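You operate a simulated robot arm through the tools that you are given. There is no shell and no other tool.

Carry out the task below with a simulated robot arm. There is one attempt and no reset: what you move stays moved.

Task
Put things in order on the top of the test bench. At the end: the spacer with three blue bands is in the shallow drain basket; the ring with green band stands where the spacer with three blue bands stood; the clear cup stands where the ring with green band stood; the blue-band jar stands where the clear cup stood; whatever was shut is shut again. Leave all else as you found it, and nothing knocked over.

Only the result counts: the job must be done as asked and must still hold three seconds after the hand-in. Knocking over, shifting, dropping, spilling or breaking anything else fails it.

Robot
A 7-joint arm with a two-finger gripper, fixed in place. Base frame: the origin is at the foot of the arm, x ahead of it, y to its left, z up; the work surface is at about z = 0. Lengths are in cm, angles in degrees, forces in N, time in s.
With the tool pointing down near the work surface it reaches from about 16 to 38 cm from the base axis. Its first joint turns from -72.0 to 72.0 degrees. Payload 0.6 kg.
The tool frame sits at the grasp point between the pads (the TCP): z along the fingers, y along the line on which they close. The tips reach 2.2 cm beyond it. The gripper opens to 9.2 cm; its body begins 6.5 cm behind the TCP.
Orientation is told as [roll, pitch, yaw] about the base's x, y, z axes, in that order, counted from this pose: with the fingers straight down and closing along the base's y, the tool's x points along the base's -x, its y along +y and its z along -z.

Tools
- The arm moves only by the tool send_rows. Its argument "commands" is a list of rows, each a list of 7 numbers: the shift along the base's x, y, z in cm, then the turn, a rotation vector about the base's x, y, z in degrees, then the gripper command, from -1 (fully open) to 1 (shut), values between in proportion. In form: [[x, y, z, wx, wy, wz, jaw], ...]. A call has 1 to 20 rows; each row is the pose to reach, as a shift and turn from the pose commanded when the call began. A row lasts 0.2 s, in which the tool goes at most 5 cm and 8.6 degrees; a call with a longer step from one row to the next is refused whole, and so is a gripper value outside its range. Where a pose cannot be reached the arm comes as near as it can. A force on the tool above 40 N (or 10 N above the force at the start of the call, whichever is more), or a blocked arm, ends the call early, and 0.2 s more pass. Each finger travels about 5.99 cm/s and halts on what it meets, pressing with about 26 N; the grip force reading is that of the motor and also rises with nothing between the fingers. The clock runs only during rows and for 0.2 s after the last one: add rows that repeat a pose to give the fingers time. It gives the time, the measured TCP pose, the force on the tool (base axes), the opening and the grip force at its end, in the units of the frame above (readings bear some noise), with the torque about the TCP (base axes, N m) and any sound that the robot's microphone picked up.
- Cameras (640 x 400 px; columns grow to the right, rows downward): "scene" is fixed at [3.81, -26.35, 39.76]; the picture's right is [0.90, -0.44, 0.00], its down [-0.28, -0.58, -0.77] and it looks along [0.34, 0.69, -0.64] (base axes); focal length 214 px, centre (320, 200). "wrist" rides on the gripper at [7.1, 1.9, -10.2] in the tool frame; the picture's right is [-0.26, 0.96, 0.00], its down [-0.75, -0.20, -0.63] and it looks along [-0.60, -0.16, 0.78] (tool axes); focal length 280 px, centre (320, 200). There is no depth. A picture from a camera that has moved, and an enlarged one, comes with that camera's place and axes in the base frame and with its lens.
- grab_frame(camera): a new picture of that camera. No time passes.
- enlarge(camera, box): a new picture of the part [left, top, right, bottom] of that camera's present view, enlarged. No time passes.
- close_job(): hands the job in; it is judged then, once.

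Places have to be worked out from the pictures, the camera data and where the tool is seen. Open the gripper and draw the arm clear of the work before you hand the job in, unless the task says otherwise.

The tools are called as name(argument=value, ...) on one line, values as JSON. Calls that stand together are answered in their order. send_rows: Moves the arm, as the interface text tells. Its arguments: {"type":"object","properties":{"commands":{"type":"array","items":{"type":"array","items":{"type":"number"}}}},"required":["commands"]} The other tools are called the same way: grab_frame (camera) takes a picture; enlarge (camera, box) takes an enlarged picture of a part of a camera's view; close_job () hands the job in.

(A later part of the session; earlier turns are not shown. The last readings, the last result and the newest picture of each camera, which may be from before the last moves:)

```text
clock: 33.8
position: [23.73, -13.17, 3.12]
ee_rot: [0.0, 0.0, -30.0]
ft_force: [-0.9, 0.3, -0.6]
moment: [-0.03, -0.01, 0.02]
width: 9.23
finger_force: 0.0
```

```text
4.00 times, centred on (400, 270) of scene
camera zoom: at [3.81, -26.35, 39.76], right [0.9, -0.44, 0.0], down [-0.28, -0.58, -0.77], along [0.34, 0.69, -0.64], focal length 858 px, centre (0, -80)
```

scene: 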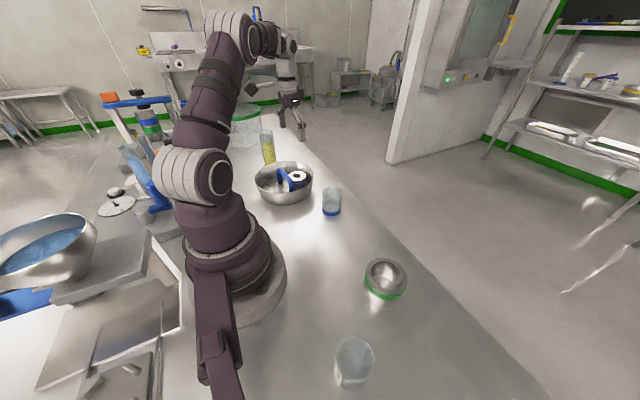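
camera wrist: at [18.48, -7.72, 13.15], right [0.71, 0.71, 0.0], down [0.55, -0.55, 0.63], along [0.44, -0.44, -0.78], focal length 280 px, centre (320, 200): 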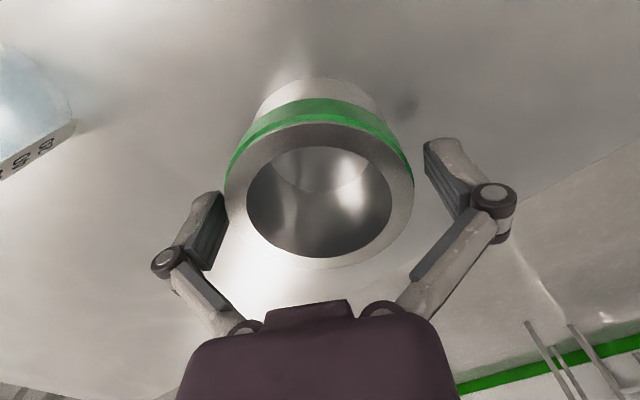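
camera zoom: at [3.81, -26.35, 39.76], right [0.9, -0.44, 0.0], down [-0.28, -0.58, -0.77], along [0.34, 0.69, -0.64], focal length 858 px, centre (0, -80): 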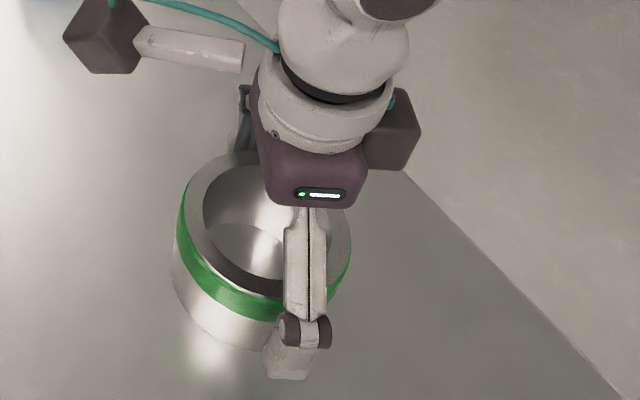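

Ring sits between the pads. Closing to grip it.

send_rows(commands=[[0, 0, 0, 0, 0, 0, -0.7], [0, 0, 0, 0, 0, 0, -0.4], [0, 0, 0, 0, 0, 0, 1], [0, 0, 0, 0, 0, 0, 1], [0, 0, 0, 0, 0, 0, 1]])

grab_frame(camera="wrist")

```text
clock: 35.0
position: [23.63, -13.22, 3.07]
ee_rot: [0.0, 0.0, -29.9]
ft_force: [-1.8, 0.0, 11.7]
moment: [0.06, 0.08, 0.15]
width: 6.49
finger_force: 25.9
```

```text
taken
camera wrist: at [18.48, -7.73, 13.17], right [0.71, 0.71, 0.0], down [0.55, -0.55, 0.63], along [0.44, -0.44, -0.78], focal length 280 px, centre (320, 200)
```

wrist: 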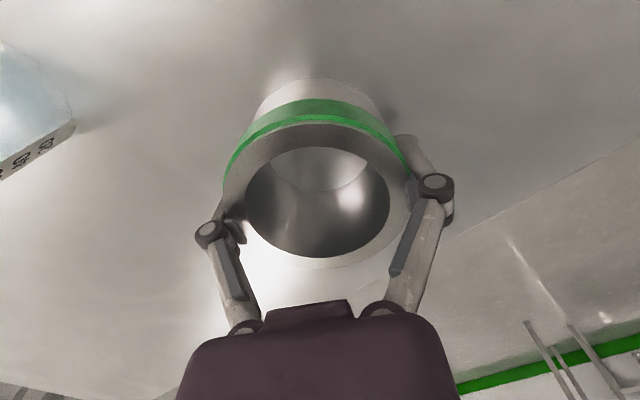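

Gripped at width 6.49 (lower body is narrower than the rim). Lifting slightly to check the hold before travelling.

send_rows(commands=[[0, 0, 0.3, 0, 0, 0, 1], [0, 0, 0.8, 0, 0, 0, 1], [0, 0, 1.5, 0, 0, 0, 1], [0, 0, 2.5, 0, 0, 0, 1], [0, 0, 2.5, 0, 0, 0, 1]])

grab_frame(camera="wrist")

enlarge(camera="scene", box=[320, 220, 480, 320])

```text
clock: 36.2
position: [23.68, -13.21, 5.51]
ee_rot: [0.0, -0.1, -29.9]
ft_force: [0.5, 0.1, -1.9]
moment: [0.02, 0.05, -0.02]
width: 6.41
finger_force: 25.9
```

```text
taken
camera wrist: at [18.46, -7.68, 15.66], right [0.71, 0.71, 0.0], down [0.55, -0.55, 0.63], along [0.44, -0.44, -0.78], focal length 280 px, centre (320, 200)
```

wrist: 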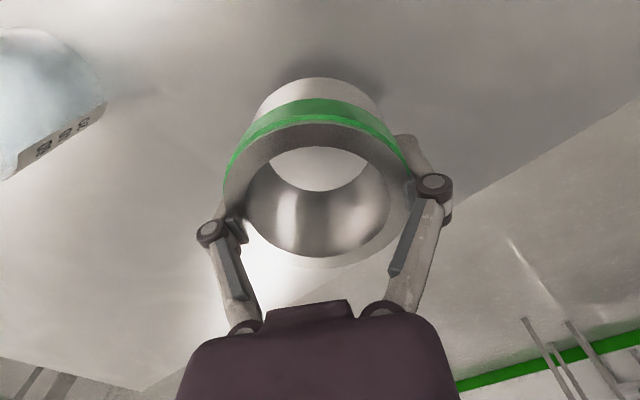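

```text
4.00 times, centred on (400, 270) of scene
camera zoom: at [3.81, -26.35, 39.76], right [0.9, -0.44, 0.0], down [-0.28, -0.58, -0.77], along [0.34, 0.69, -0.64], focal length 858 px, centre (0, -80)
```

zoom: 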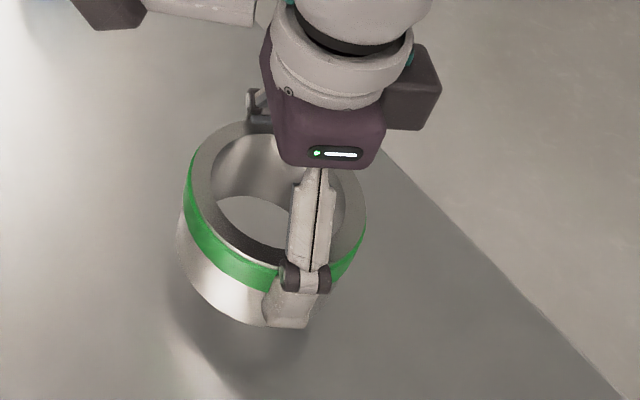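

Hold is firm. Enlarging to measure the ring's offset relative to the TCP.

enlarge(camera="wrist", box=[200, 70, 440, 290])

```text
1.82 times, centred on (320, 180) of wrist
camera zoom: at [18.46, -7.68, 15.66], right [0.71, 0.71, 0.0], down [0.55, -0.55, 0.63], along [0.44, -0.44, -0.78], focal length 510 px, centre (320, 236)
```

zoom: 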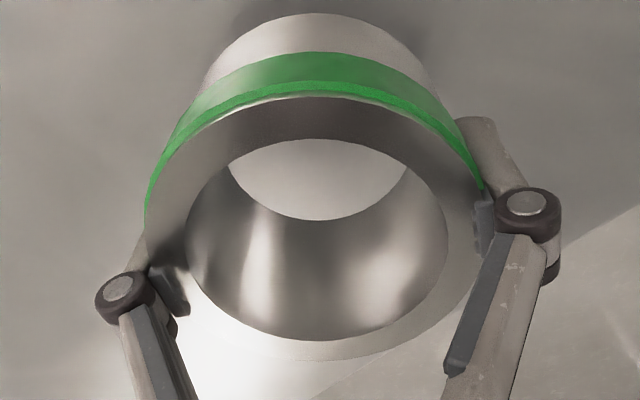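

Ring is centred on the TCP within 0.1 cm. The spacer's original spot is (21.5, -26.8); raising and carrying the ring there.

send_rows(commands=[[0, 0, 1.5, 0, 0, 0, 1], [0, 0, 3.5, 0, 0, 0, 1], [0, 0, 5, 0, 0, 0, 1], [-0.3, -2, 5, 0, 0, -3, 1], [-0.6, -4, 5, 0, 0, -6, 1], [-0.9, -6, 5, 0, 0, -9, 1], [-1.2, -8, 5, 0, 0, -12, 1], [-1.5, -10, 5, 0, 0, -15, 1], [-1.8, -12, 5, 0, 0, -18, 1], [-2.1, -13.8, 5, 0, 0, -21, 1], [-2.1, -13.8, 5, 0, 0, -21, 1], [-2.1, -13.8, 5, 0, 0, -21, 1]])

grab_frame(camera="wrist")

grab_frame(camera="scene")

```text
clock: 38.8
position: [21.57, -26.96, 10.57]
ee_rot: [0.0, -0.1, -51.0]
ft_force: [-0.8, 0.5, -2.2]
moment: [0.01, -0.03, 0.04]
width: 6.38
finger_force: 25.8
```

```text
taken
camera wrist: at [18.61, -20.06, 20.71], right [0.91, 0.4, 0.0], down [0.32, -0.71, 0.63], along [0.25, -0.57, -0.78], focal length 280 px, centre (320, 200)
```

wrist: 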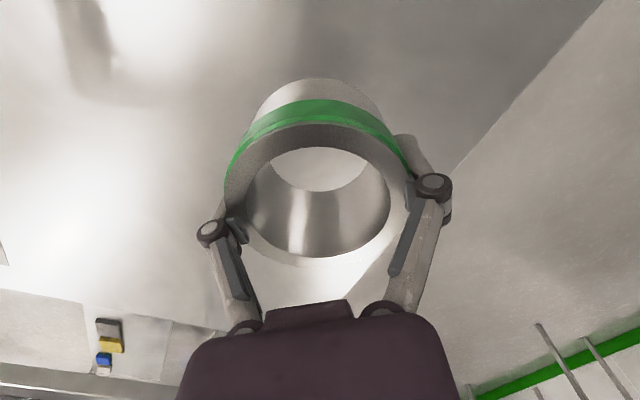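

```text
taken
```

scene: 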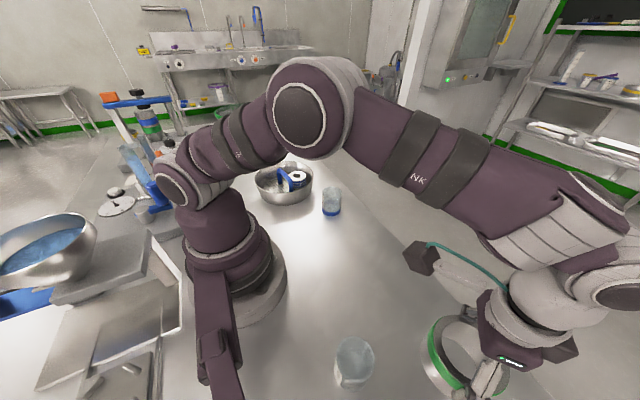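

Over the target within 0.1 cm. Lowering the ring to just above the bench.

send_rows(commands=[[-0.04, 0.07, -1.5, 0, 0, 0, 1], [-0.04, 0.07, -3, 0, 0, 0, 1], [-0.04, 0.07, -4.5, 0, 0, 0, 1], [-0.04, 0.07, -6, 0, 0, 0, 1], [-0.04, 0.07, -6.8, 0, 0, 0, 1], [-0.04, 0.07, -7.2, 0, 0, 0, 1], [-0.04, 0.07, -7.2, 0, 0, 0, 1]])

send_rows(commands=[[0, 0, -0.1, 0, 0, 0, 1], [0, 0, -0.2, 0, 0, 0, 1], [0, 0, -0.2, 0, 0, 0, 1]])

grab_frame(camera="wrist")

```text
clock: 40.4
position: [21.52, -26.85, 3.33]
ee_rot: [0.0, 0.0, -51.0]
ft_force: [0.7, 0.1, -1.0]
moment: [-0.01, 0.01, -0.02]
width: 6.37
finger_force: 26.1
```

```text
clock: 41.2
position: [21.44, -26.81, 3.12]
ee_rot: [0.0, 0.0, -51.0]
ft_force: [-0.5, -0.3, -2.0]
moment: [0.0, 0.0, 0.01]
width: 6.36
finger_force: 26.2
```

```text
taken
camera wrist: at [18.52, -19.92, 13.23], right [0.91, 0.4, 0.0], down [0.32, -0.71, 0.63], along [0.25, -0.57, -0.78], focal length 280 px, centre (320, 200)
```

wrist: 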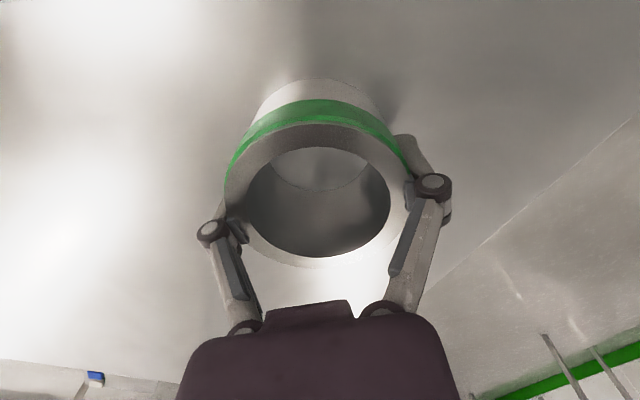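

Still no contact at z≈3.1; easing down until the bench is felt.

send_rows(commands=[[0.05, -0.07, -0.1, 0, 0, 0, 1], [0.05, -0.07, -0.15, 0, 0, 0, 1], [0.05, -0.07, -0.15, 0, 0, 0, 1]])

```text
clock: 42.0
position: [21.67, -26.87, 3.04]
ee_rot: [0.0, -0.1, -51.0]
ft_force: [-0.4, 0.7, 14.0]
moment: [0.03, 0.0, 0.2]
width: 6.34
finger_force: 26.1
```

Contact felt (14 N). Releasing the ring.

send_rows(commands=[[0, 0, 0.1, 0, 0, 0, -0.42], [0, 0, 0.1, 0, 0, 0, -0.5], [0, 0, 0.1, 0, 0, 0, -0.7], [0, 0, 0.1, 0, 0, 0, -1], [0, 0, 0.1, 0, 0, 0, -1], [0, 0, 0.1, 0, 0, 0, -1]])

grab_frame(camera="wrist")

enlarge(camera="wrist", box=[180, 60, 460, 280])

```text
clock: 43.4
position: [21.61, -26.91, 3.09]
ee_rot: [0.0, 0.0, -50.8]
ft_force: [0.1, 0.2, 0.0]
moment: [-0.02, 0.01, 0.03]
width: 9.19
finger_force: 0.2
```

```text
taken
camera wrist: at [18.6, -20.0, 13.22], right [0.91, 0.4, 0.0], down [0.32, -0.71, 0.63], along [0.25, -0.57, -0.78], focal length 280 px, centre (320, 200)
```

wrist: 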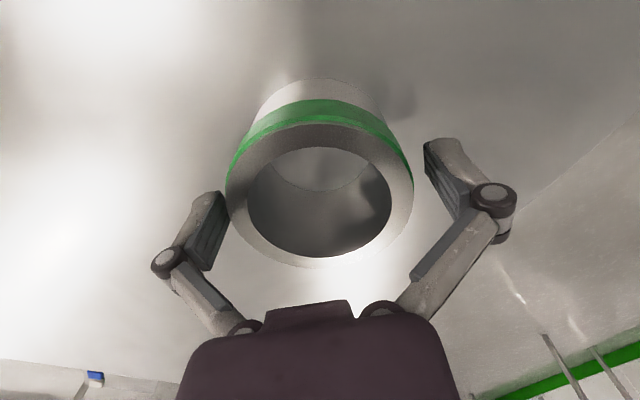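

```text
1.82 times, centred on (320, 170) of wrist
camera zoom: at [18.6, -20.0, 13.22], right [0.91, 0.4, 0.0], down [0.32, -0.71, 0.63], along [0.25, -0.57, -0.78], focal length 510 px, centre (320, 254)
```

zoom: 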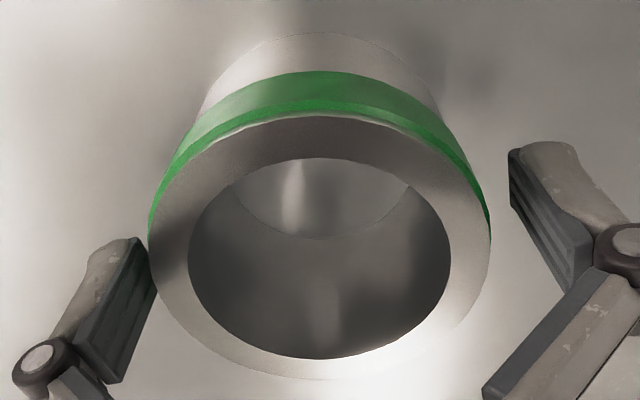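

Ring stands at ≈(21.6, -26.87), within 0.15 cm of target. Lifting straight up clear of it.

send_rows(commands=[[0, 0, 0.6, 0, 0, 0, -1], [0, 0, 1.6, 0, 0, 0, -1], [0, 0, 3.2, 0, 0, 0, -1], [0, 0, 5.2, 0, 0, 0, -1], [0, 0, 7.7, 0, 0, 0, -1], [0, 0, 10.7, 0, 0, 0, -1], [0, 0, 13.7, 0, 0, 0, -1], [0, 0, 13.7, 0, 0, 0, -1]])

grab_frame(camera="wrist")

grab_frame(camera="scene")

```text
clock: 45.2
position: [21.59, -26.97, 16.59]
ee_rot: [0.0, -0.1, -51.0]
ft_force: [0.7, -0.1, -1.0]
moment: [0.0, 0.0, 0.02]
width: 9.19
finger_force: 0.1
```

```text
taken
camera wrist: at [18.65, -20.07, 26.7], right [0.91, 0.4, 0.0], down [0.32, -0.71, 0.63], along [0.25, -0.57, -0.78], focal length 280 px, centre (320, 200)
```

wrist: 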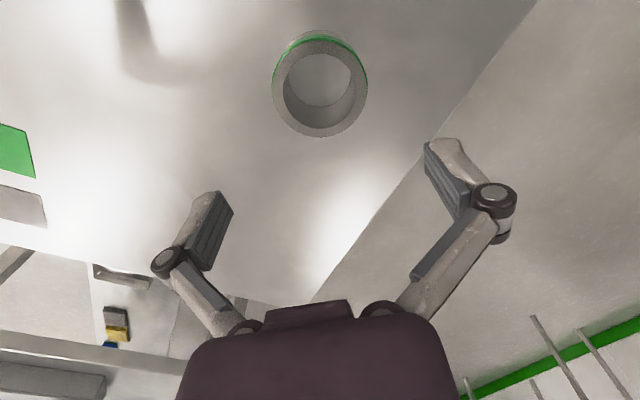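

```text
taken
```

scene: 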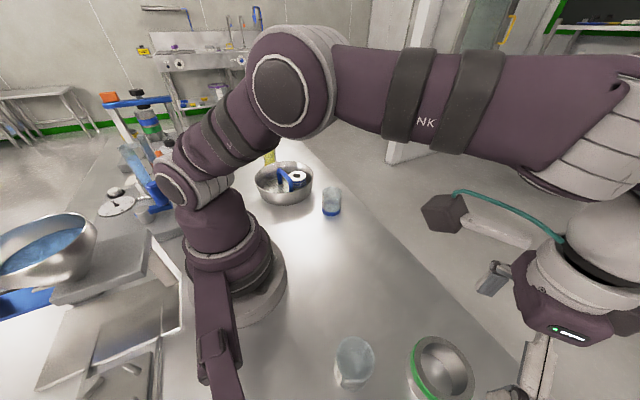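

Ring stands upright. Now moving over toward the clear cup at about (11.65, -20.95).

send_rows(commands=[[-1.7, 1, 0, 0, 0, -2, -1], [-3.4, 2, 0, 0, 0, -4, -1], [-5.1, 3, 0, 0, 0, -6, -1], [-6.8, 4, 0, 0, 0, -8, -1], [-8.5, 5, 0, 0, 0, -10, -1], [-9.99, 5.83, 0, 0, 0, -10, -1], [-9.99, 5.83, 0, 0, 0, -10, -1]])

grab_frame(camera="wrist")

grab_frame(camera="scene")

enlarge(camera="wrist", box=[240, 30, 400, 150])

```text
clock: 46.8
position: [11.54, -21.0, 16.82]
ee_rot: [0.1, 0.0, -61.0]
ft_force: [0.2, 0.3, -0.1]
moment: [0.01, -0.01, 0.01]
width: 9.2
finger_force: 0.0
```

```text
taken
camera wrist: at [9.8, -13.68, 26.92], right [0.97, 0.24, 0.0], down [0.19, -0.76, 0.63], along [0.15, -0.61, -0.78], focal length 280 px, centre (320, 200)
```

wrist: 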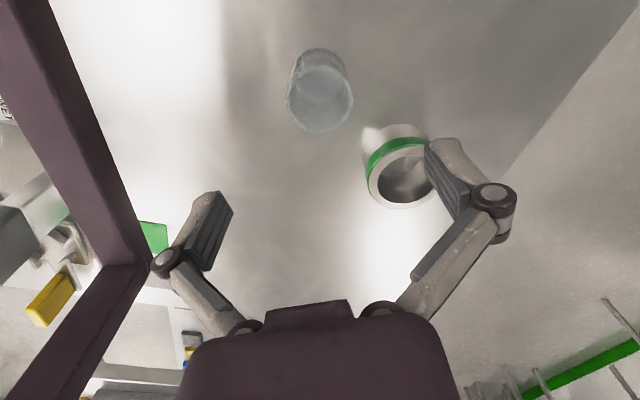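

```text
taken
```

scene: 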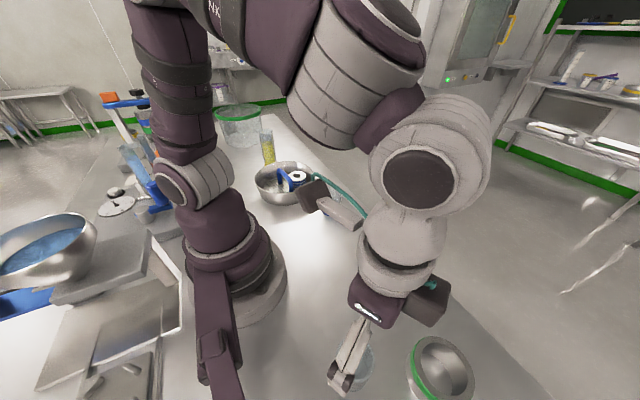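

```text
3.33 times, centred on (320, 90) of wrist
camera zoom: at [9.8, -13.68, 26.92], right [0.97, 0.24, 0.0], down [0.19, -0.76, 0.63], along [0.15, -0.61, -0.78], focal length 935 px, centre (320, 567)
```

zoom: 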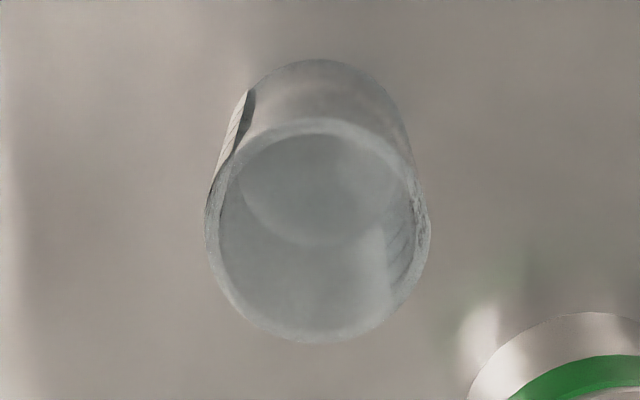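

The boom's elbow (~(4, -25.5, 20)) is near the left finger hinge, so I'll rotate the wrist to yaw ≈ -25 here to swing that finger away before descending. Cup centre computes to (11.6, -20.95).

send_rows(commands=[[0.02, -0.02, 0, 0, 0, 6, -1], [0.02, -0.05, 0, 0, 0, 12, -1], [0.02, -0.08, 0, 0, 0, 18, -1], [0.02, -0.1, 0, 0, 0, 24, -1], [0.02, -0.12, 0, 0, 0, 30, -1], [0.02, -0.14, 0, 0, 0, 36, -1], [0.02, -0.14, 0, 0, 0, 36, -1]])

grab_frame(camera="wrist")

enlarge(camera="wrist", box=[240, 30, 400, 150])

grab_frame(camera="scene")

```text
clock: 48.4
position: [11.62, -21.24, 16.71]
ee_rot: [0.1, 0.0, -24.9]
ft_force: [-0.3, 0.4, -0.2]
moment: [0.0, 0.0, -0.02]
width: 9.24
finger_force: 0.0
```

```text
taken
camera wrist: at [6.0, -16.32, 26.86], right [0.64, 0.77, 0.0], down [0.6, -0.5, 0.63], along [0.48, -0.4, -0.78], focal length 280 px, centre (320, 200)
```

wrist: 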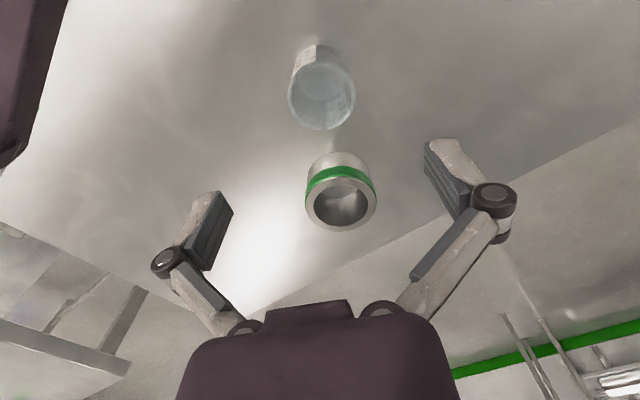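

```text
3.33 times, centred on (320, 90) of wrist
camera zoom: at [6.0, -16.32, 26.86], right [0.64, 0.77, 0.0], down [0.6, -0.5, 0.63], along [0.48, -0.4, -0.78], focal length 935 px, centre (320, 567)
```

zoom: 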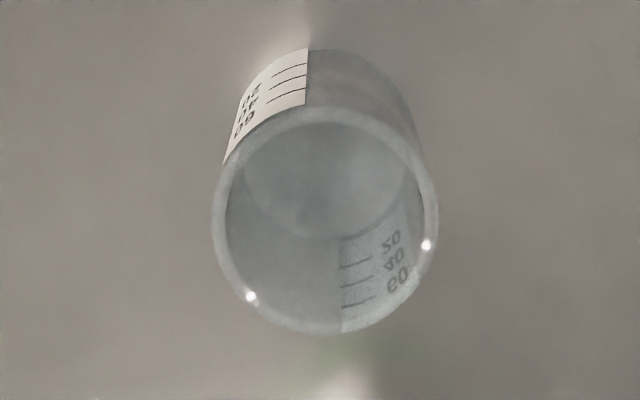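

```text
taken
```

scene: 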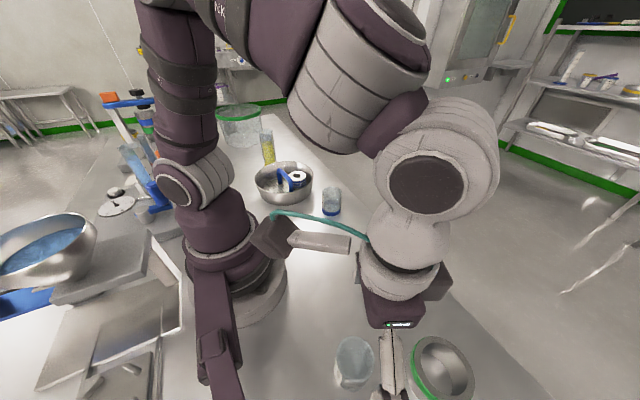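

Cup confirmed at (11.62, -20.9), left finger now well away from the boom. Descending partway.

send_rows(commands=[[-0.02, 0.12, -2, 0, 0, 0, -1], [-0.02, 0.12, -4, 0, 0, 0, -1], [-0.02, 0.12, -6, 0, 0, 0, -1], [-0.02, 0.12, -7.5, 0, 0, 0, -1], [-0.02, 0.12, -7.5, 0, 0, 0, -1]])

grab_frame(camera="wrist")

enlarge(camera="wrist", box=[200, 50, 440, 230])

```text
clock: 49.6
position: [11.6, -21.13, 9.25]
ee_rot: [0.0, 0.0, -24.9]
ft_force: [0.0, 0.0, 0.6]
moment: [0.04, 0.01, 0.03]
width: 9.18
finger_force: 0.0
```

```text
taken
camera wrist: at [6.01, -16.1, 19.38], right [0.64, 0.76, 0.0], down [0.6, -0.5, 0.63], along [0.48, -0.4, -0.78], focal length 280 px, centre (320, 200)
```

wrist: 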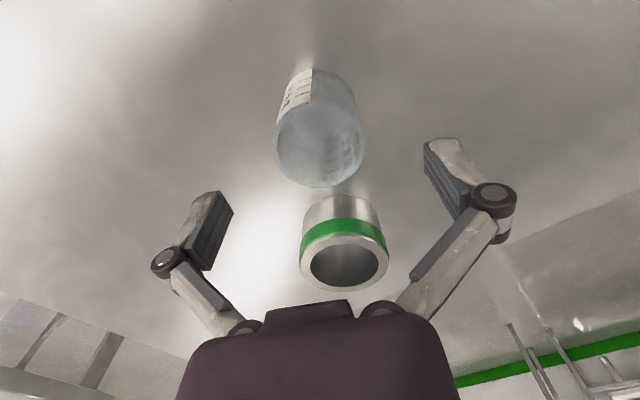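

```text
2.22 times, centred on (320, 140) of wrist
camera zoom: at [6.01, -16.1, 19.38], right [0.64, 0.76, 0.0], down [0.6, -0.5, 0.63], along [0.48, -0.4, -0.78], focal length 623 px, centre (320, 333)
```

zoom: 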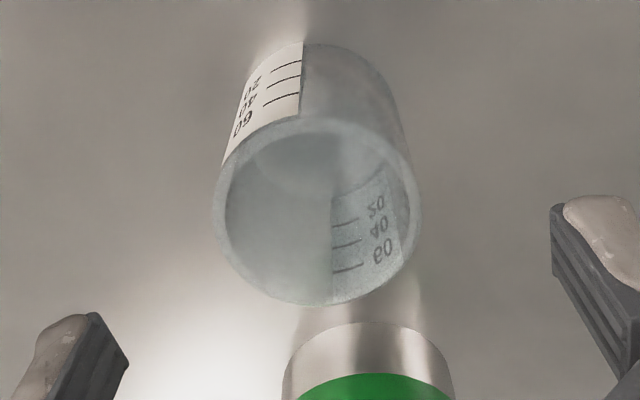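

Aligned within 0.1 cm; cup centre ≈ (11.65, -20.91), Ø5.1. Descending around it.

send_rows(commands=[[0.02, -0.1, -1.2, 0, 0, 0, -1], [0.02, -0.1, -2.4, 0, 0, 0, -1], [0.02, -0.1, -3.6, 0, 0, 0, -1], [0.02, -0.1, -4.8, 0, 0, 0, -1], [0.02, -0.1, -5.7, 0, 0, 0, -1], [0.02, -0.1, -6.1, 0, 0, 0, -1], [0.02, -0.1, -6.1, 0, 0, 0, -1]])

grab_frame(camera="wrist")

enlarge(camera="scene", box=[280, 280, 472, 400])

```text
clock: 51.2
position: [11.64, -21.22, 3.08]
ee_rot: [0.0, 0.0, -25.0]
ft_force: [-0.9, -0.4, 0.0]
moment: [-0.01, 0.0, -0.03]
width: 9.19
finger_force: 0.1
```

```text
taken
camera wrist: at [6.03, -16.28, 13.26], right [0.64, 0.76, 0.0], down [0.6, -0.5, 0.63], along [0.48, -0.4, -0.78], focal length 280 px, centre (320, 200)
```

wrist: 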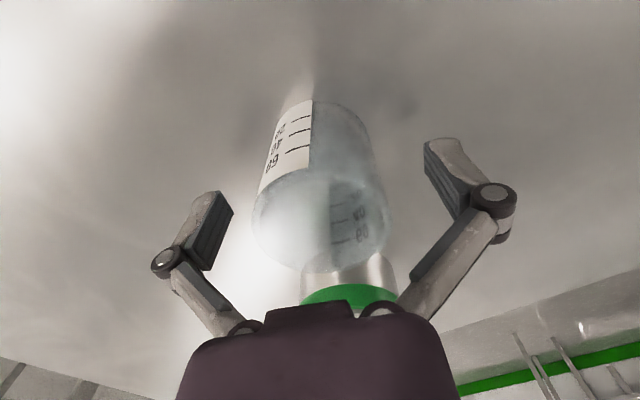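

```text
3.33 times, centred on (376, 340) of scene
camera zoom: at [3.81, -26.35, 39.76], right [0.9, -0.44, 0.0], down [-0.28, -0.58, -0.77], along [0.34, 0.69, -0.64], focal length 715 px, centre (133, -267)
```

zoom: 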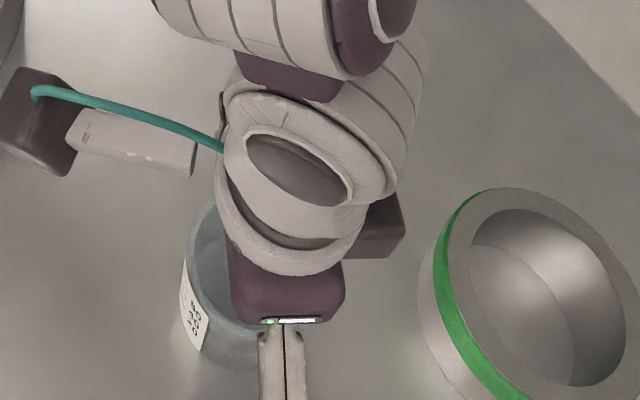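

Cup is between the pads. Closing gradually.

send_rows(commands=[[0, 0, 0, 0, 0, 0, -0.7], [0, 0, 0, 0, 0, 0, -0.4], [0, 0, 0, 0, 0, 0, -0.2], [0, 0, 0, 0, 0, 0, -0.1], [0, 0, 0, 0, 0, 0, 0.2], [0, 0, 0, 0, 0, 0, 1], [0, 0, 0, 0, 0, 0, 1]])

grab_frame(camera="wrist")

```text
clock: 52.8
position: [11.67, -21.18, 3.14]
ee_rot: [0.0, 0.0, -24.9]
ft_force: [-0.5, 1.8, 8.8]
moment: [0.1, -0.01, 0.01]
width: 4.9
finger_force: 26.2
```

```text
taken
camera wrist: at [6.03, -16.28, 13.28], right [0.64, 0.76, 0.0], down [0.6, -0.5, 0.63], along [0.48, -0.4, -0.78], focal length 280 px, centre (320, 200)
```

wrist: 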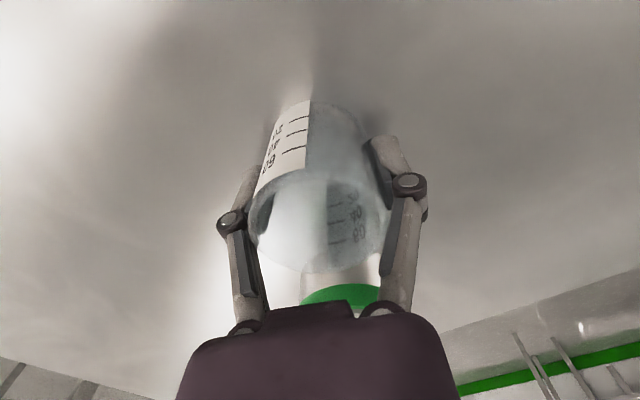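

Gripped at 4.9 cm. Lifting gently straight up.

send_rows(commands=[[0, 0, 0.3, 0, 0, 0, 1], [0, 0, 0.8, 0, 0, 0, 1], [0, 0, 1.6, 0, 0, 0, 1], [0, 0, 2.8, 0, 0, 0, 1], [0, 0, 4.2, 0, 0, 0, 1], [0, 0, 5.6, 0, 0, 0, 1], [0, 0, 6.6, 0, 0, 0, 1], [0, 0, 7.2, 0, 0, 0, 1], [0, 0, 7.2, 0, 0, 0, 1]])

grab_frame(camera="wrist")

enlarge(camera="wrist", box=[200, 80, 440, 290])

grab_frame(camera="scene")

```text
clock: 54.8
position: [11.7, -21.17, 10.28]
ee_rot: [0.1, 0.0, -25.1]
ft_force: [0.1, -0.8, -1.3]
moment: [0.0, -0.03, -0.01]
width: 4.9
finger_force: 26.2
```

```text
taken
camera wrist: at [6.01, -16.23, 20.48], right [0.64, 0.76, 0.0], down [0.6, -0.5, 0.63], along [0.48, -0.4, -0.78], focal length 280 px, centre (320, 200)
```

wrist: 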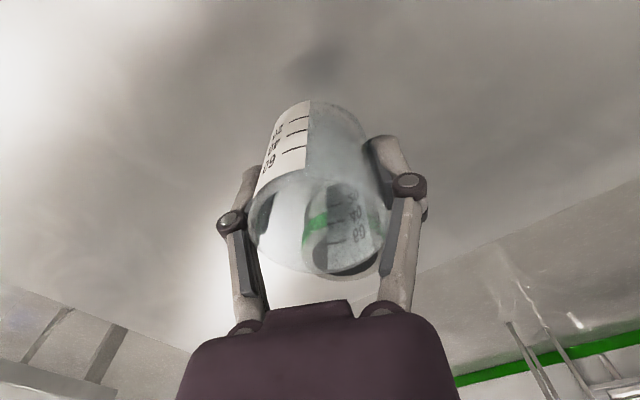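

```text
1.90 times, centred on (320, 185) of wrist
camera zoom: at [6.01, -16.23, 20.48], right [0.64, 0.76, 0.0], down [0.6, -0.5, 0.63], along [0.48, -0.4, -0.78], focal length 534 px, centre (320, 229)
```

zoom: 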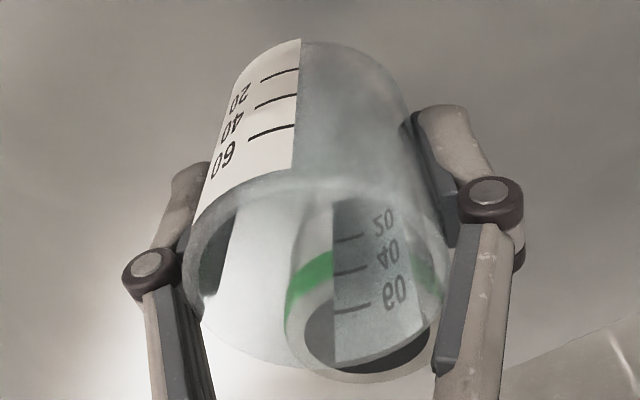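

```text
taken
```

scene: 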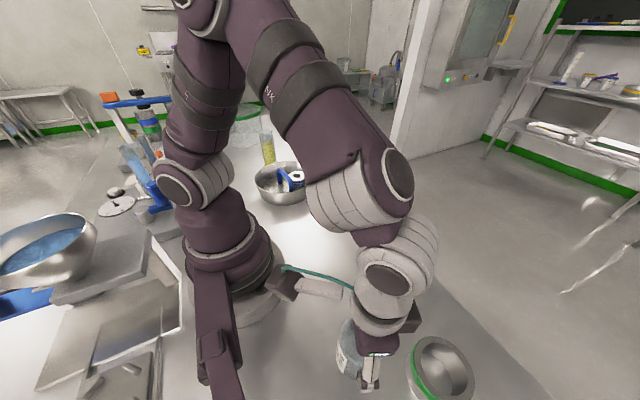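

The cup is empty and firmly held. Carrying it to the ring's original spot (23.64, -12.91).

send_rows(commands=[[0.8, 0.54, 0, 0, 0, 0, 1], [2.2, 1.47, 0, 0, 0, 0, 1], [4, 2.68, 0, 0, 0, 0, 1], [5.8, 3.88, 0, 0, 0, 0, 1], [7.6, 5.09, 0, 0, 0, 0, 1], [9.2, 6.16, 0, 0, 0, 0, 1], [10.6, 7.1, 0, 0, 0, 0, 1], [11.6, 7.77, 0, 0, 0, 0, 1], [11.99, 8.03, 0, 0, 0, 0, 1], [11.99, 8.03, 0, 0, 0, 0, 1]])

grab_frame(camera="wrist")

```text
clock: 57.0
position: [23.49, -13.04, 10.17]
ee_rot: [0.0, 0.1, -24.9]
ft_force: [0.4, 0.0, 0.1]
moment: [0.02, 0.03, -0.03]
width: 4.9
finger_force: 25.8
```

```text
taken
camera wrist: at [17.92, -8.17, 20.37], right [0.64, 0.76, 0.0], down [0.6, -0.5, 0.63], along [0.48, -0.4, -0.78], focal length 280 px, centre (320, 200)
```

wrist: 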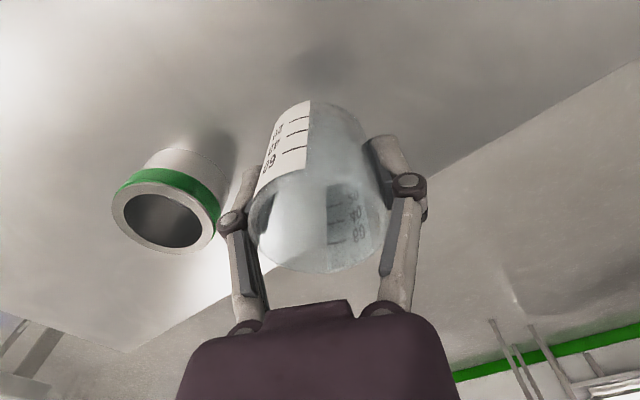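

Now at (23.56, -12.88). Lowering with a small correction.

send_rows(commands=[[0.08, -0.03, -1.2, 0, 0, 0, 1], [0.08, -0.03, -2.6, 0, 0, 0, 1], [0.08, -0.03, -4, 0, 0, 0, 1], [0.08, -0.03, -5.4, 0, 0, 0, 1], [0.08, -0.03, -6.3, 0, 0, 0, 1], [0.08, -0.03, -6.9, 0, 0, 0, 1], [0.08, -0.03, -6.9, 0, 0, 0, 1]])

send_rows(commands=[[0, 0, -0.1, 0, 0, 0, 1], [0, 0, -0.15, 0, 0, 0, 1], [0, 0, -0.15, 0, 0, 0, 1]])

grab_frame(camera="wrist")

```text
clock: 58.6
position: [23.8, -13.1, 3.46]
ee_rot: [0.0, 0.0, -25.0]
ft_force: [-0.1, -0.1, -0.5]
moment: [-0.01, 0.01, 0.0]
width: 4.9
finger_force: 25.8
```

```text
clock: 59.4
position: [23.59, -13.13, 3.32]
ee_rot: [0.0, 0.1, -24.9]
ft_force: [0.0, -0.3, -1.4]
moment: [0.01, 0.02, -0.01]
width: 4.92
finger_force: 26.4
```

```text
taken
camera wrist: at [18.04, -8.25, 13.45], right [0.64, 0.76, 0.0], down [0.6, -0.5, 0.63], along [0.48, -0.4, -0.78], focal length 280 px, centre (320, 200)
```

wrist: 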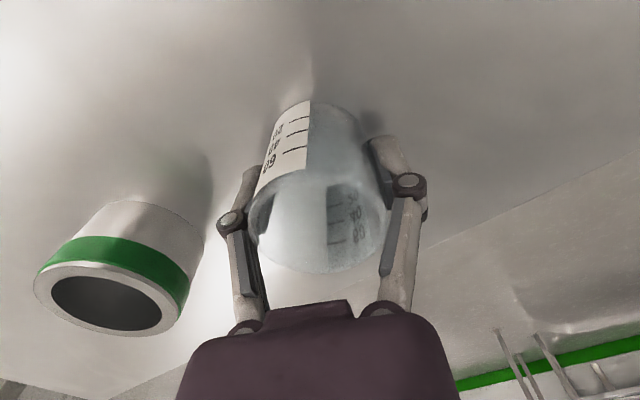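

No contact yet at camera-derived z≈3.25; contact expected near 3.06. Continuing in small steps.

send_rows(commands=[[-0.03, 0.04, -0.08, 0, 0, 0, 1], [-0.03, 0.04, -0.15, 0, 0, 0, 1], [-0.03, 0.04, -0.15, 0, 0, 0, 1]])

```text
clock: 60.2
position: [23.65, -13.22, 3.15]
ee_rot: [0.0, 0.0, -24.9]
ft_force: [-1.9, 2.7, 11.7]
moment: [0.05, 0.08, 0.01]
width: 4.9
finger_force: 25.5
```

Contact (≈12 N). Releasing the cup slowly.

send_rows(commands=[[0, 0, 0.08, 0, 0, 0, -0.12], [0, 0, 0.08, 0, 0, 0, -0.25], [0, 0, 0.08, 0, 0, 0, -0.5], [0, 0, 0.08, 0, 0, 0, -0.8], [0, 0, 0.08, 0, 0, 0, -1], [0, 0, 0.08, 0, 0, 0, -1]])

grab_frame(camera="wrist")

enlarge(camera="scene", box=[300, 220, 492, 340])

```text
clock: 61.6
position: [23.68, -13.14, 3.23]
ee_rot: [0.0, 0.0, -25.0]
ft_force: [-0.5, -0.7, -0.1]
moment: [0.01, 0.03, 0.03]
width: 9.19
finger_force: 0.0
```

```text
taken
camera wrist: at [18.0, -8.21, 13.35], right [0.64, 0.76, 0.0], down [0.6, -0.5, 0.63], along [0.48, -0.4, -0.78], focal length 280 px, centre (320, 200)
```

wrist: 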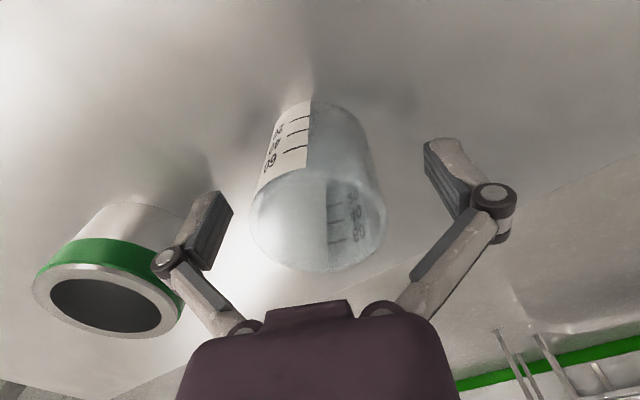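

```text
3.33 times, centred on (396, 280) of scene
camera zoom: at [3.81, -26.35, 39.76], right [0.9, -0.44, 0.0], down [-0.28, -0.58, -0.77], along [0.34, 0.69, -0.64], focal length 715 px, centre (67, -67)
```

zoom: 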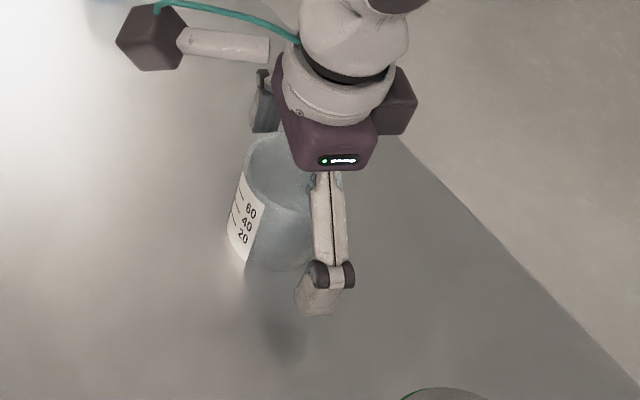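

Cup stands free between the open pads. Lifting straight up and away.

send_rows(commands=[[0, 0, 0.6, 0, 0, 0, -1], [0, 0, 1.6, 0, 0, 0, -1], [0, 0, 3.2, 0, 0, 0, -1], [0, 0, 5.2, 0, 0, 0, -1], [0, 0, 7.7, 0, 0, 0, -1], [0, 0, 10.7, 0, 0, 0, -1], [0, 0, 13.7, 0, 0, 0, -1], [0, 0, 13.7, 0, 0, 0, -1]])

grab_frame(camera="wrist")

enlarge(camera="wrist", box=[240, 30, 400, 150])

```text
clock: 63.4
position: [23.78, -13.33, 17.11]
ee_rot: [0.0, 0.1, -24.9]
ft_force: [0.1, -0.9, -0.1]
moment: [-0.02, -0.04, 0.01]
width: 9.22
finger_force: 0.0
```

```text
taken
camera wrist: at [18.13, -8.33, 27.28], right [0.65, 0.76, 0.0], down [0.6, -0.5, 0.63], along [0.48, -0.4, -0.78], focal length 280 px, centre (320, 200)
```

wrist: 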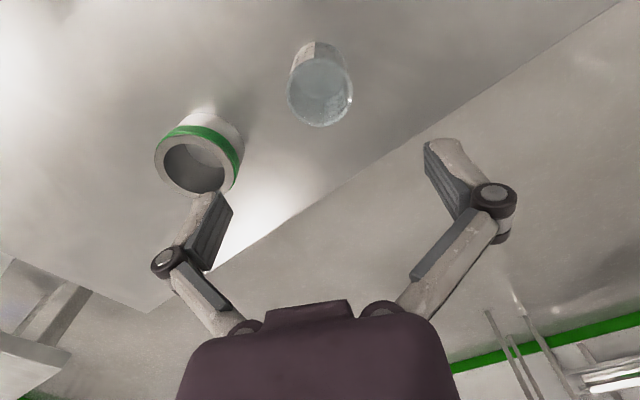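

```text
3.33 times, centred on (320, 90) of wrist
camera zoom: at [18.13, -8.33, 27.28], right [0.65, 0.76, 0.0], down [0.6, -0.5, 0.63], along [0.48, -0.4, -0.78], focal length 935 px, centre (320, 567)
```

zoom: 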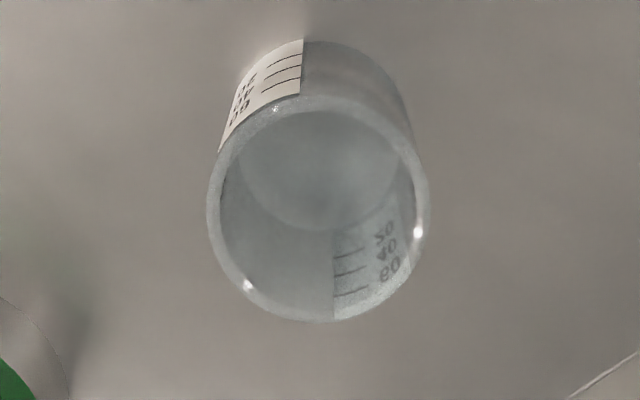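

Cup is at ≈(23.6, -12.9), on target. Next, moving above the blue-band jar near (25.35, 11.1).

send_rows(commands=[[0.16, 2.41, 0, 0, 0, 4.9, -1], [0.32, 4.82, 0, 0, 0, 9.8, -1], [0.48, 7.23, 0, 0, 0, 14.7, -1], [0.64, 9.64, 0, 0, 0, 19.6, -1], [0.8, 12.05, 0, 0, 0, 24.5, -1], [0.96, 14.46, 0, 0, 0, 29.4, -1], [1.12, 16.87, 0, 0, 0, 34.3, -1], [1.28, 19.28, 0, 0, 0, 39.2, -1], [1.44, 21.69, 0, 0, 0, 44.1, -1], [1.6, 24.1, 0, 0, 0, 49, -1], [1.6, 24.1, 0, 0, 0, 49, -1]])

grab_frame(camera="wrist")

enlarge(camera="wrist", box=[240, 30, 400, 150])

grab_frame(camera="scene")

```text
clock: 65.8
position: [25.13, 10.9, 16.9]
ee_rot: [0.1, 0.0, 24.1]
ft_force: [-0.4, 0.9, -0.3]
moment: [-0.02, 0.01, 0.02]
width: 9.21
finger_force: 0.0
```

```text
taken
camera wrist: at [17.89, 9.92, 27.09], right [-0.16, 0.99, 0.0], down [0.77, 0.12, 0.63], along [0.62, 0.1, -0.78], focal length 280 px, centre (320, 200)
```

wrist: 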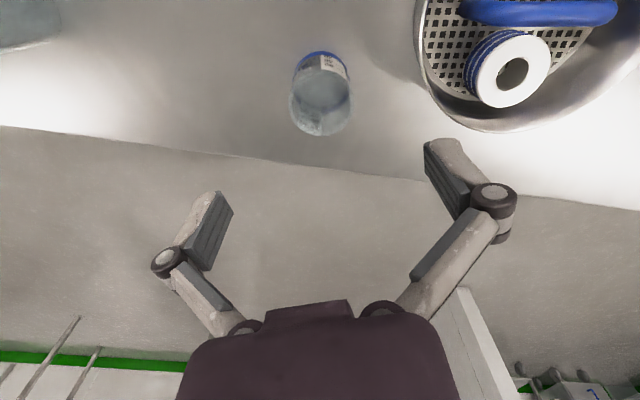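

```text
3.33 times, centred on (320, 90) of wrist
camera zoom: at [17.89, 9.92, 27.09], right [-0.16, 0.99, 0.0], down [0.77, 0.12, 0.63], along [0.62, 0.1, -0.78], focal length 935 px, centre (320, 567)
```

zoom: 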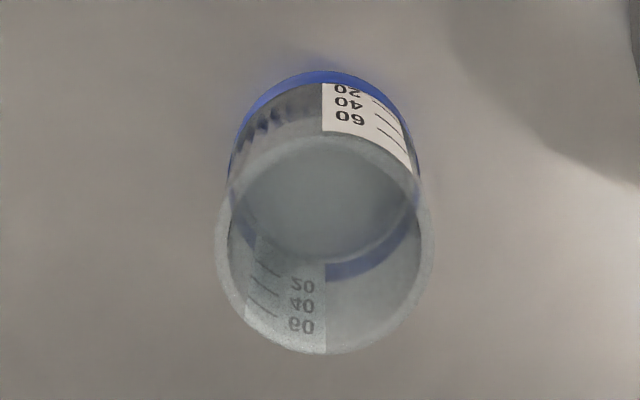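

```text
taken
```

scene: 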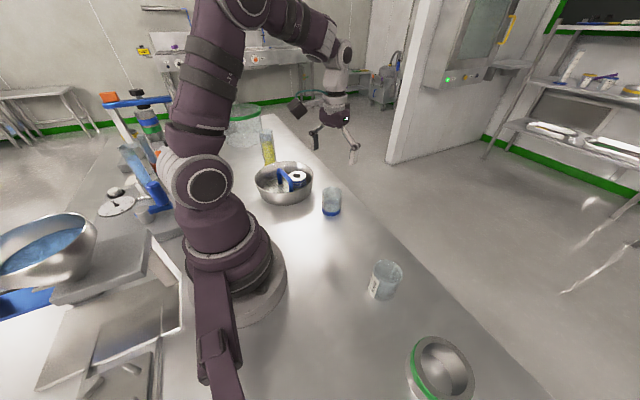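

The jar holds some clear liquid, so I'll move gently. With the jaws at yaw 24 a finger would come near the basket rim, so I'll turn to yaw ≈ -25 first and centre on the jar at (25.5, 11.2).

send_rows(commands=[[0.05, 0.02, 0, 0, 0, -7, -1], [0.1, 0.04, 0, 0, 0, -14, -1], [0.15, 0.06, 0, 0, 0, -21, -1], [0.2, 0.08, 0, 0, 0, -28, -1], [0.25, 0.1, 0, 0, 0, -35, -1], [0.3, 0.12, 0, 0, 0, -42, -1], [0.35, 0.13, 0, 0, 0, -49, -1], [0.35, 0.13, -2, 0, 0, -49, -1], [0.35, 0.13, -4, 0, 0, -49, -1], [0.35, 0.13, -4, 0, 0, -49, -1]])

grab_frame(camera="wrist")

enlarge(camera="wrist", box=[220, 30, 420, 180])

```text
clock: 68.0
position: [25.6, 11.32, 12.93]
ee_rot: [-0.1, 0.0, -25.0]
ft_force: [-0.2, 1.1, 0.1]
moment: [-0.02, 0.04, -0.01]
width: 9.2
finger_force: 0.0
```

```text
taken
camera wrist: at [19.96, 16.16, 22.97], right [0.64, 0.76, 0.0], down [0.6, -0.5, 0.63], along [0.48, -0.4, -0.78], focal length 280 px, centre (320, 200)
```

wrist: 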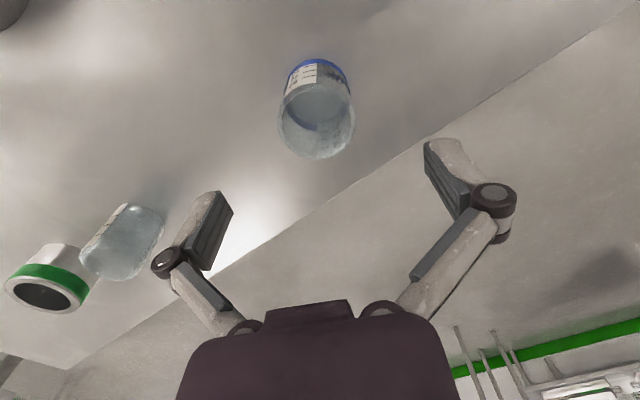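

```text
2.67 times, centred on (320, 105) of wrist
camera zoom: at [19.96, 16.16, 22.97], right [0.64, 0.76, 0.0], down [0.6, -0.5, 0.63], along [0.48, -0.4, -0.78], focal length 748 px, centre (320, 453)
```

zoom: 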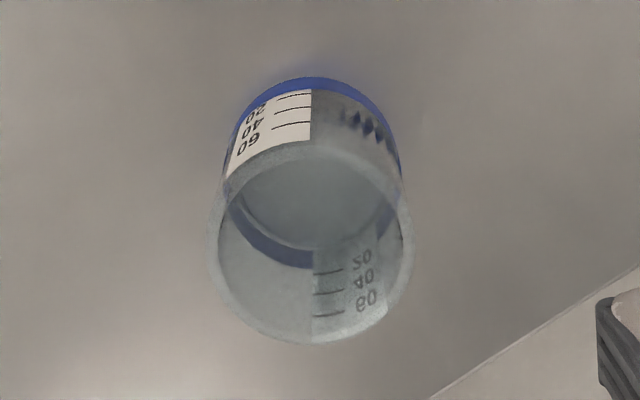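

Jar centre ≈ (25.55, 11.15); correcting 0.3 cm and descending partway for a final check.

send_rows(commands=[[-0.05, -0.3, -1, 0, 0, 0, -1], [-0.05, -0.3, -2.5, 0, 0, 0, -1], [-0.05, -0.3, -4, 0, 0, 0, -1], [-0.05, -0.3, -4, 0, 0, 0, -1]])

enlarge(camera="wrist", box=[200, 50, 440, 230])

```text
clock: 69.0
position: [25.35, 10.91, 8.9]
ee_rot: [0.1, 0.0, -25.0]
ft_force: [-0.5, 0.4, -0.6]
moment: [-0.01, 0.02, 0.01]
width: 9.21
finger_force: 0.0
```

```text
2.22 times, centred on (320, 140) of wrist
camera zoom: at [19.8, 15.76, 18.96], right [0.64, 0.76, 0.0], down [0.6, -0.5, 0.63], along [0.48, -0.4, -0.78], focal length 623 px, centre (320, 333)
```

zoom: 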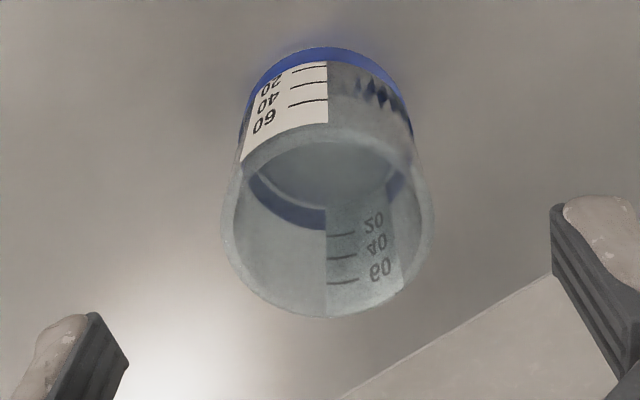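

Jar at ≈(25.58, 11.1), TCP within 0.15 cm. Descending around the jar.

send_rows(commands=[[0.13, 0.06, -1.2, 0, 0, 0, -1], [0.13, 0.06, -2.4, 0, 0, 0, -1], [0.13, 0.06, -3.6, 0, 0, 0, -1], [0.13, 0.06, -4.7, 0, 0, 0, -1], [0.13, 0.06, -5.4, 0, 0, 0, -1], [0.13, 0.06, -5.6, 0, 0, 0, -1], [0.13, 0.06, -5.6, 0, 0, 0, -1]])

grab_frame(camera="wrist")

enlarge(camera="scene", box=[260, 140, 420, 240])

```text
clock: 70.6
position: [25.64, 10.9, 3.25]
ee_rot: [0.0, 0.1, -25.0]
ft_force: [-0.6, -0.3, 0.4]
moment: [0.01, 0.02, 0.02]
width: 9.19
finger_force: 0.2
```

```text
taken
camera wrist: at [19.99, 15.77, 13.48], right [0.64, 0.76, 0.0], down [0.6, -0.5, 0.63], along [0.48, -0.4, -0.78], focal length 280 px, centre (320, 200)
```

wrist: 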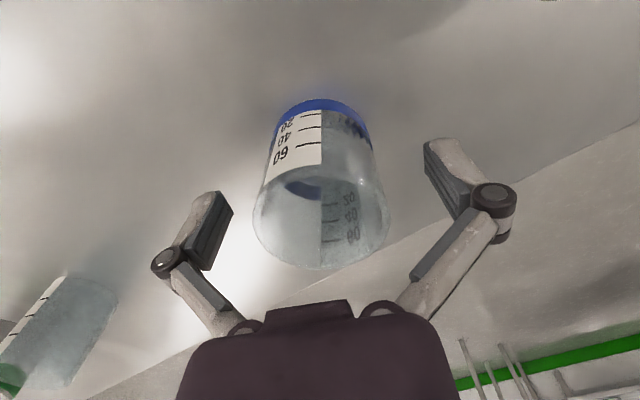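

```text
4.00 times, centred on (340, 190) of scene
camera zoom: at [3.81, -26.35, 39.76], right [0.9, -0.44, 0.0], down [-0.28, -0.58, -0.77], along [0.34, 0.69, -0.64], focal length 858 px, centre (240, 240)
```

zoom: 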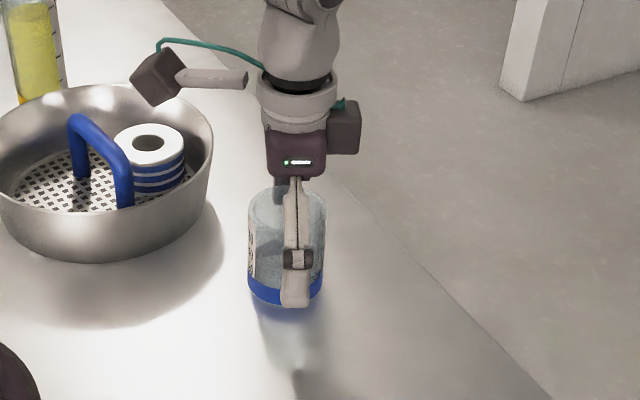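

Jar is centred between pads, clear of the basket. Closing gradually.

send_rows(commands=[[0, 0, 0, 0, 0, 0, -0.7], [0, 0, 0, 0, 0, 0, -0.4], [0, 0, 0, 0, 0, 0, -0.2], [0, 0, 0, 0, 0, 0, -0.1], [0, 0, 0, 0, 0, 0, 0.1], [0, 0, 0, 0, 0, 0, 1], [0, 0, 0, 0, 0, 0, 1]])

grab_frame(camera="wrist")

```text
clock: 72.2
position: [25.59, 10.86, 3.47]
ee_rot: [0.0, 0.1, -24.9]
ft_force: [-1.3, -0.7, 8.4]
moment: [0.08, 0.03, -0.03]
width: 4.92
finger_force: 25.7
```

```text
taken
camera wrist: at [19.99, 15.77, 13.5], right [0.64, 0.76, 0.0], down [0.6, -0.5, 0.63], along [0.48, -0.4, -0.78], focal length 280 px, centre (320, 200)
```

wrist: 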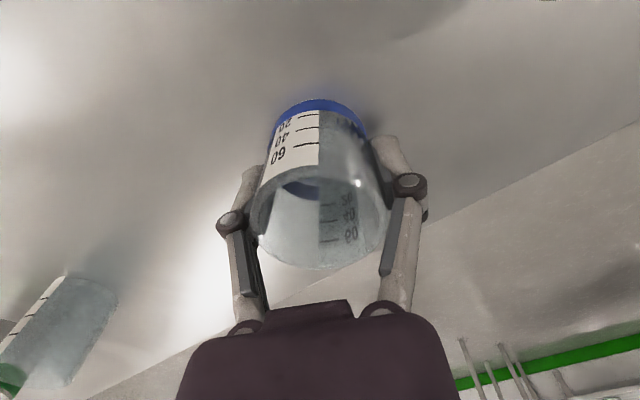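

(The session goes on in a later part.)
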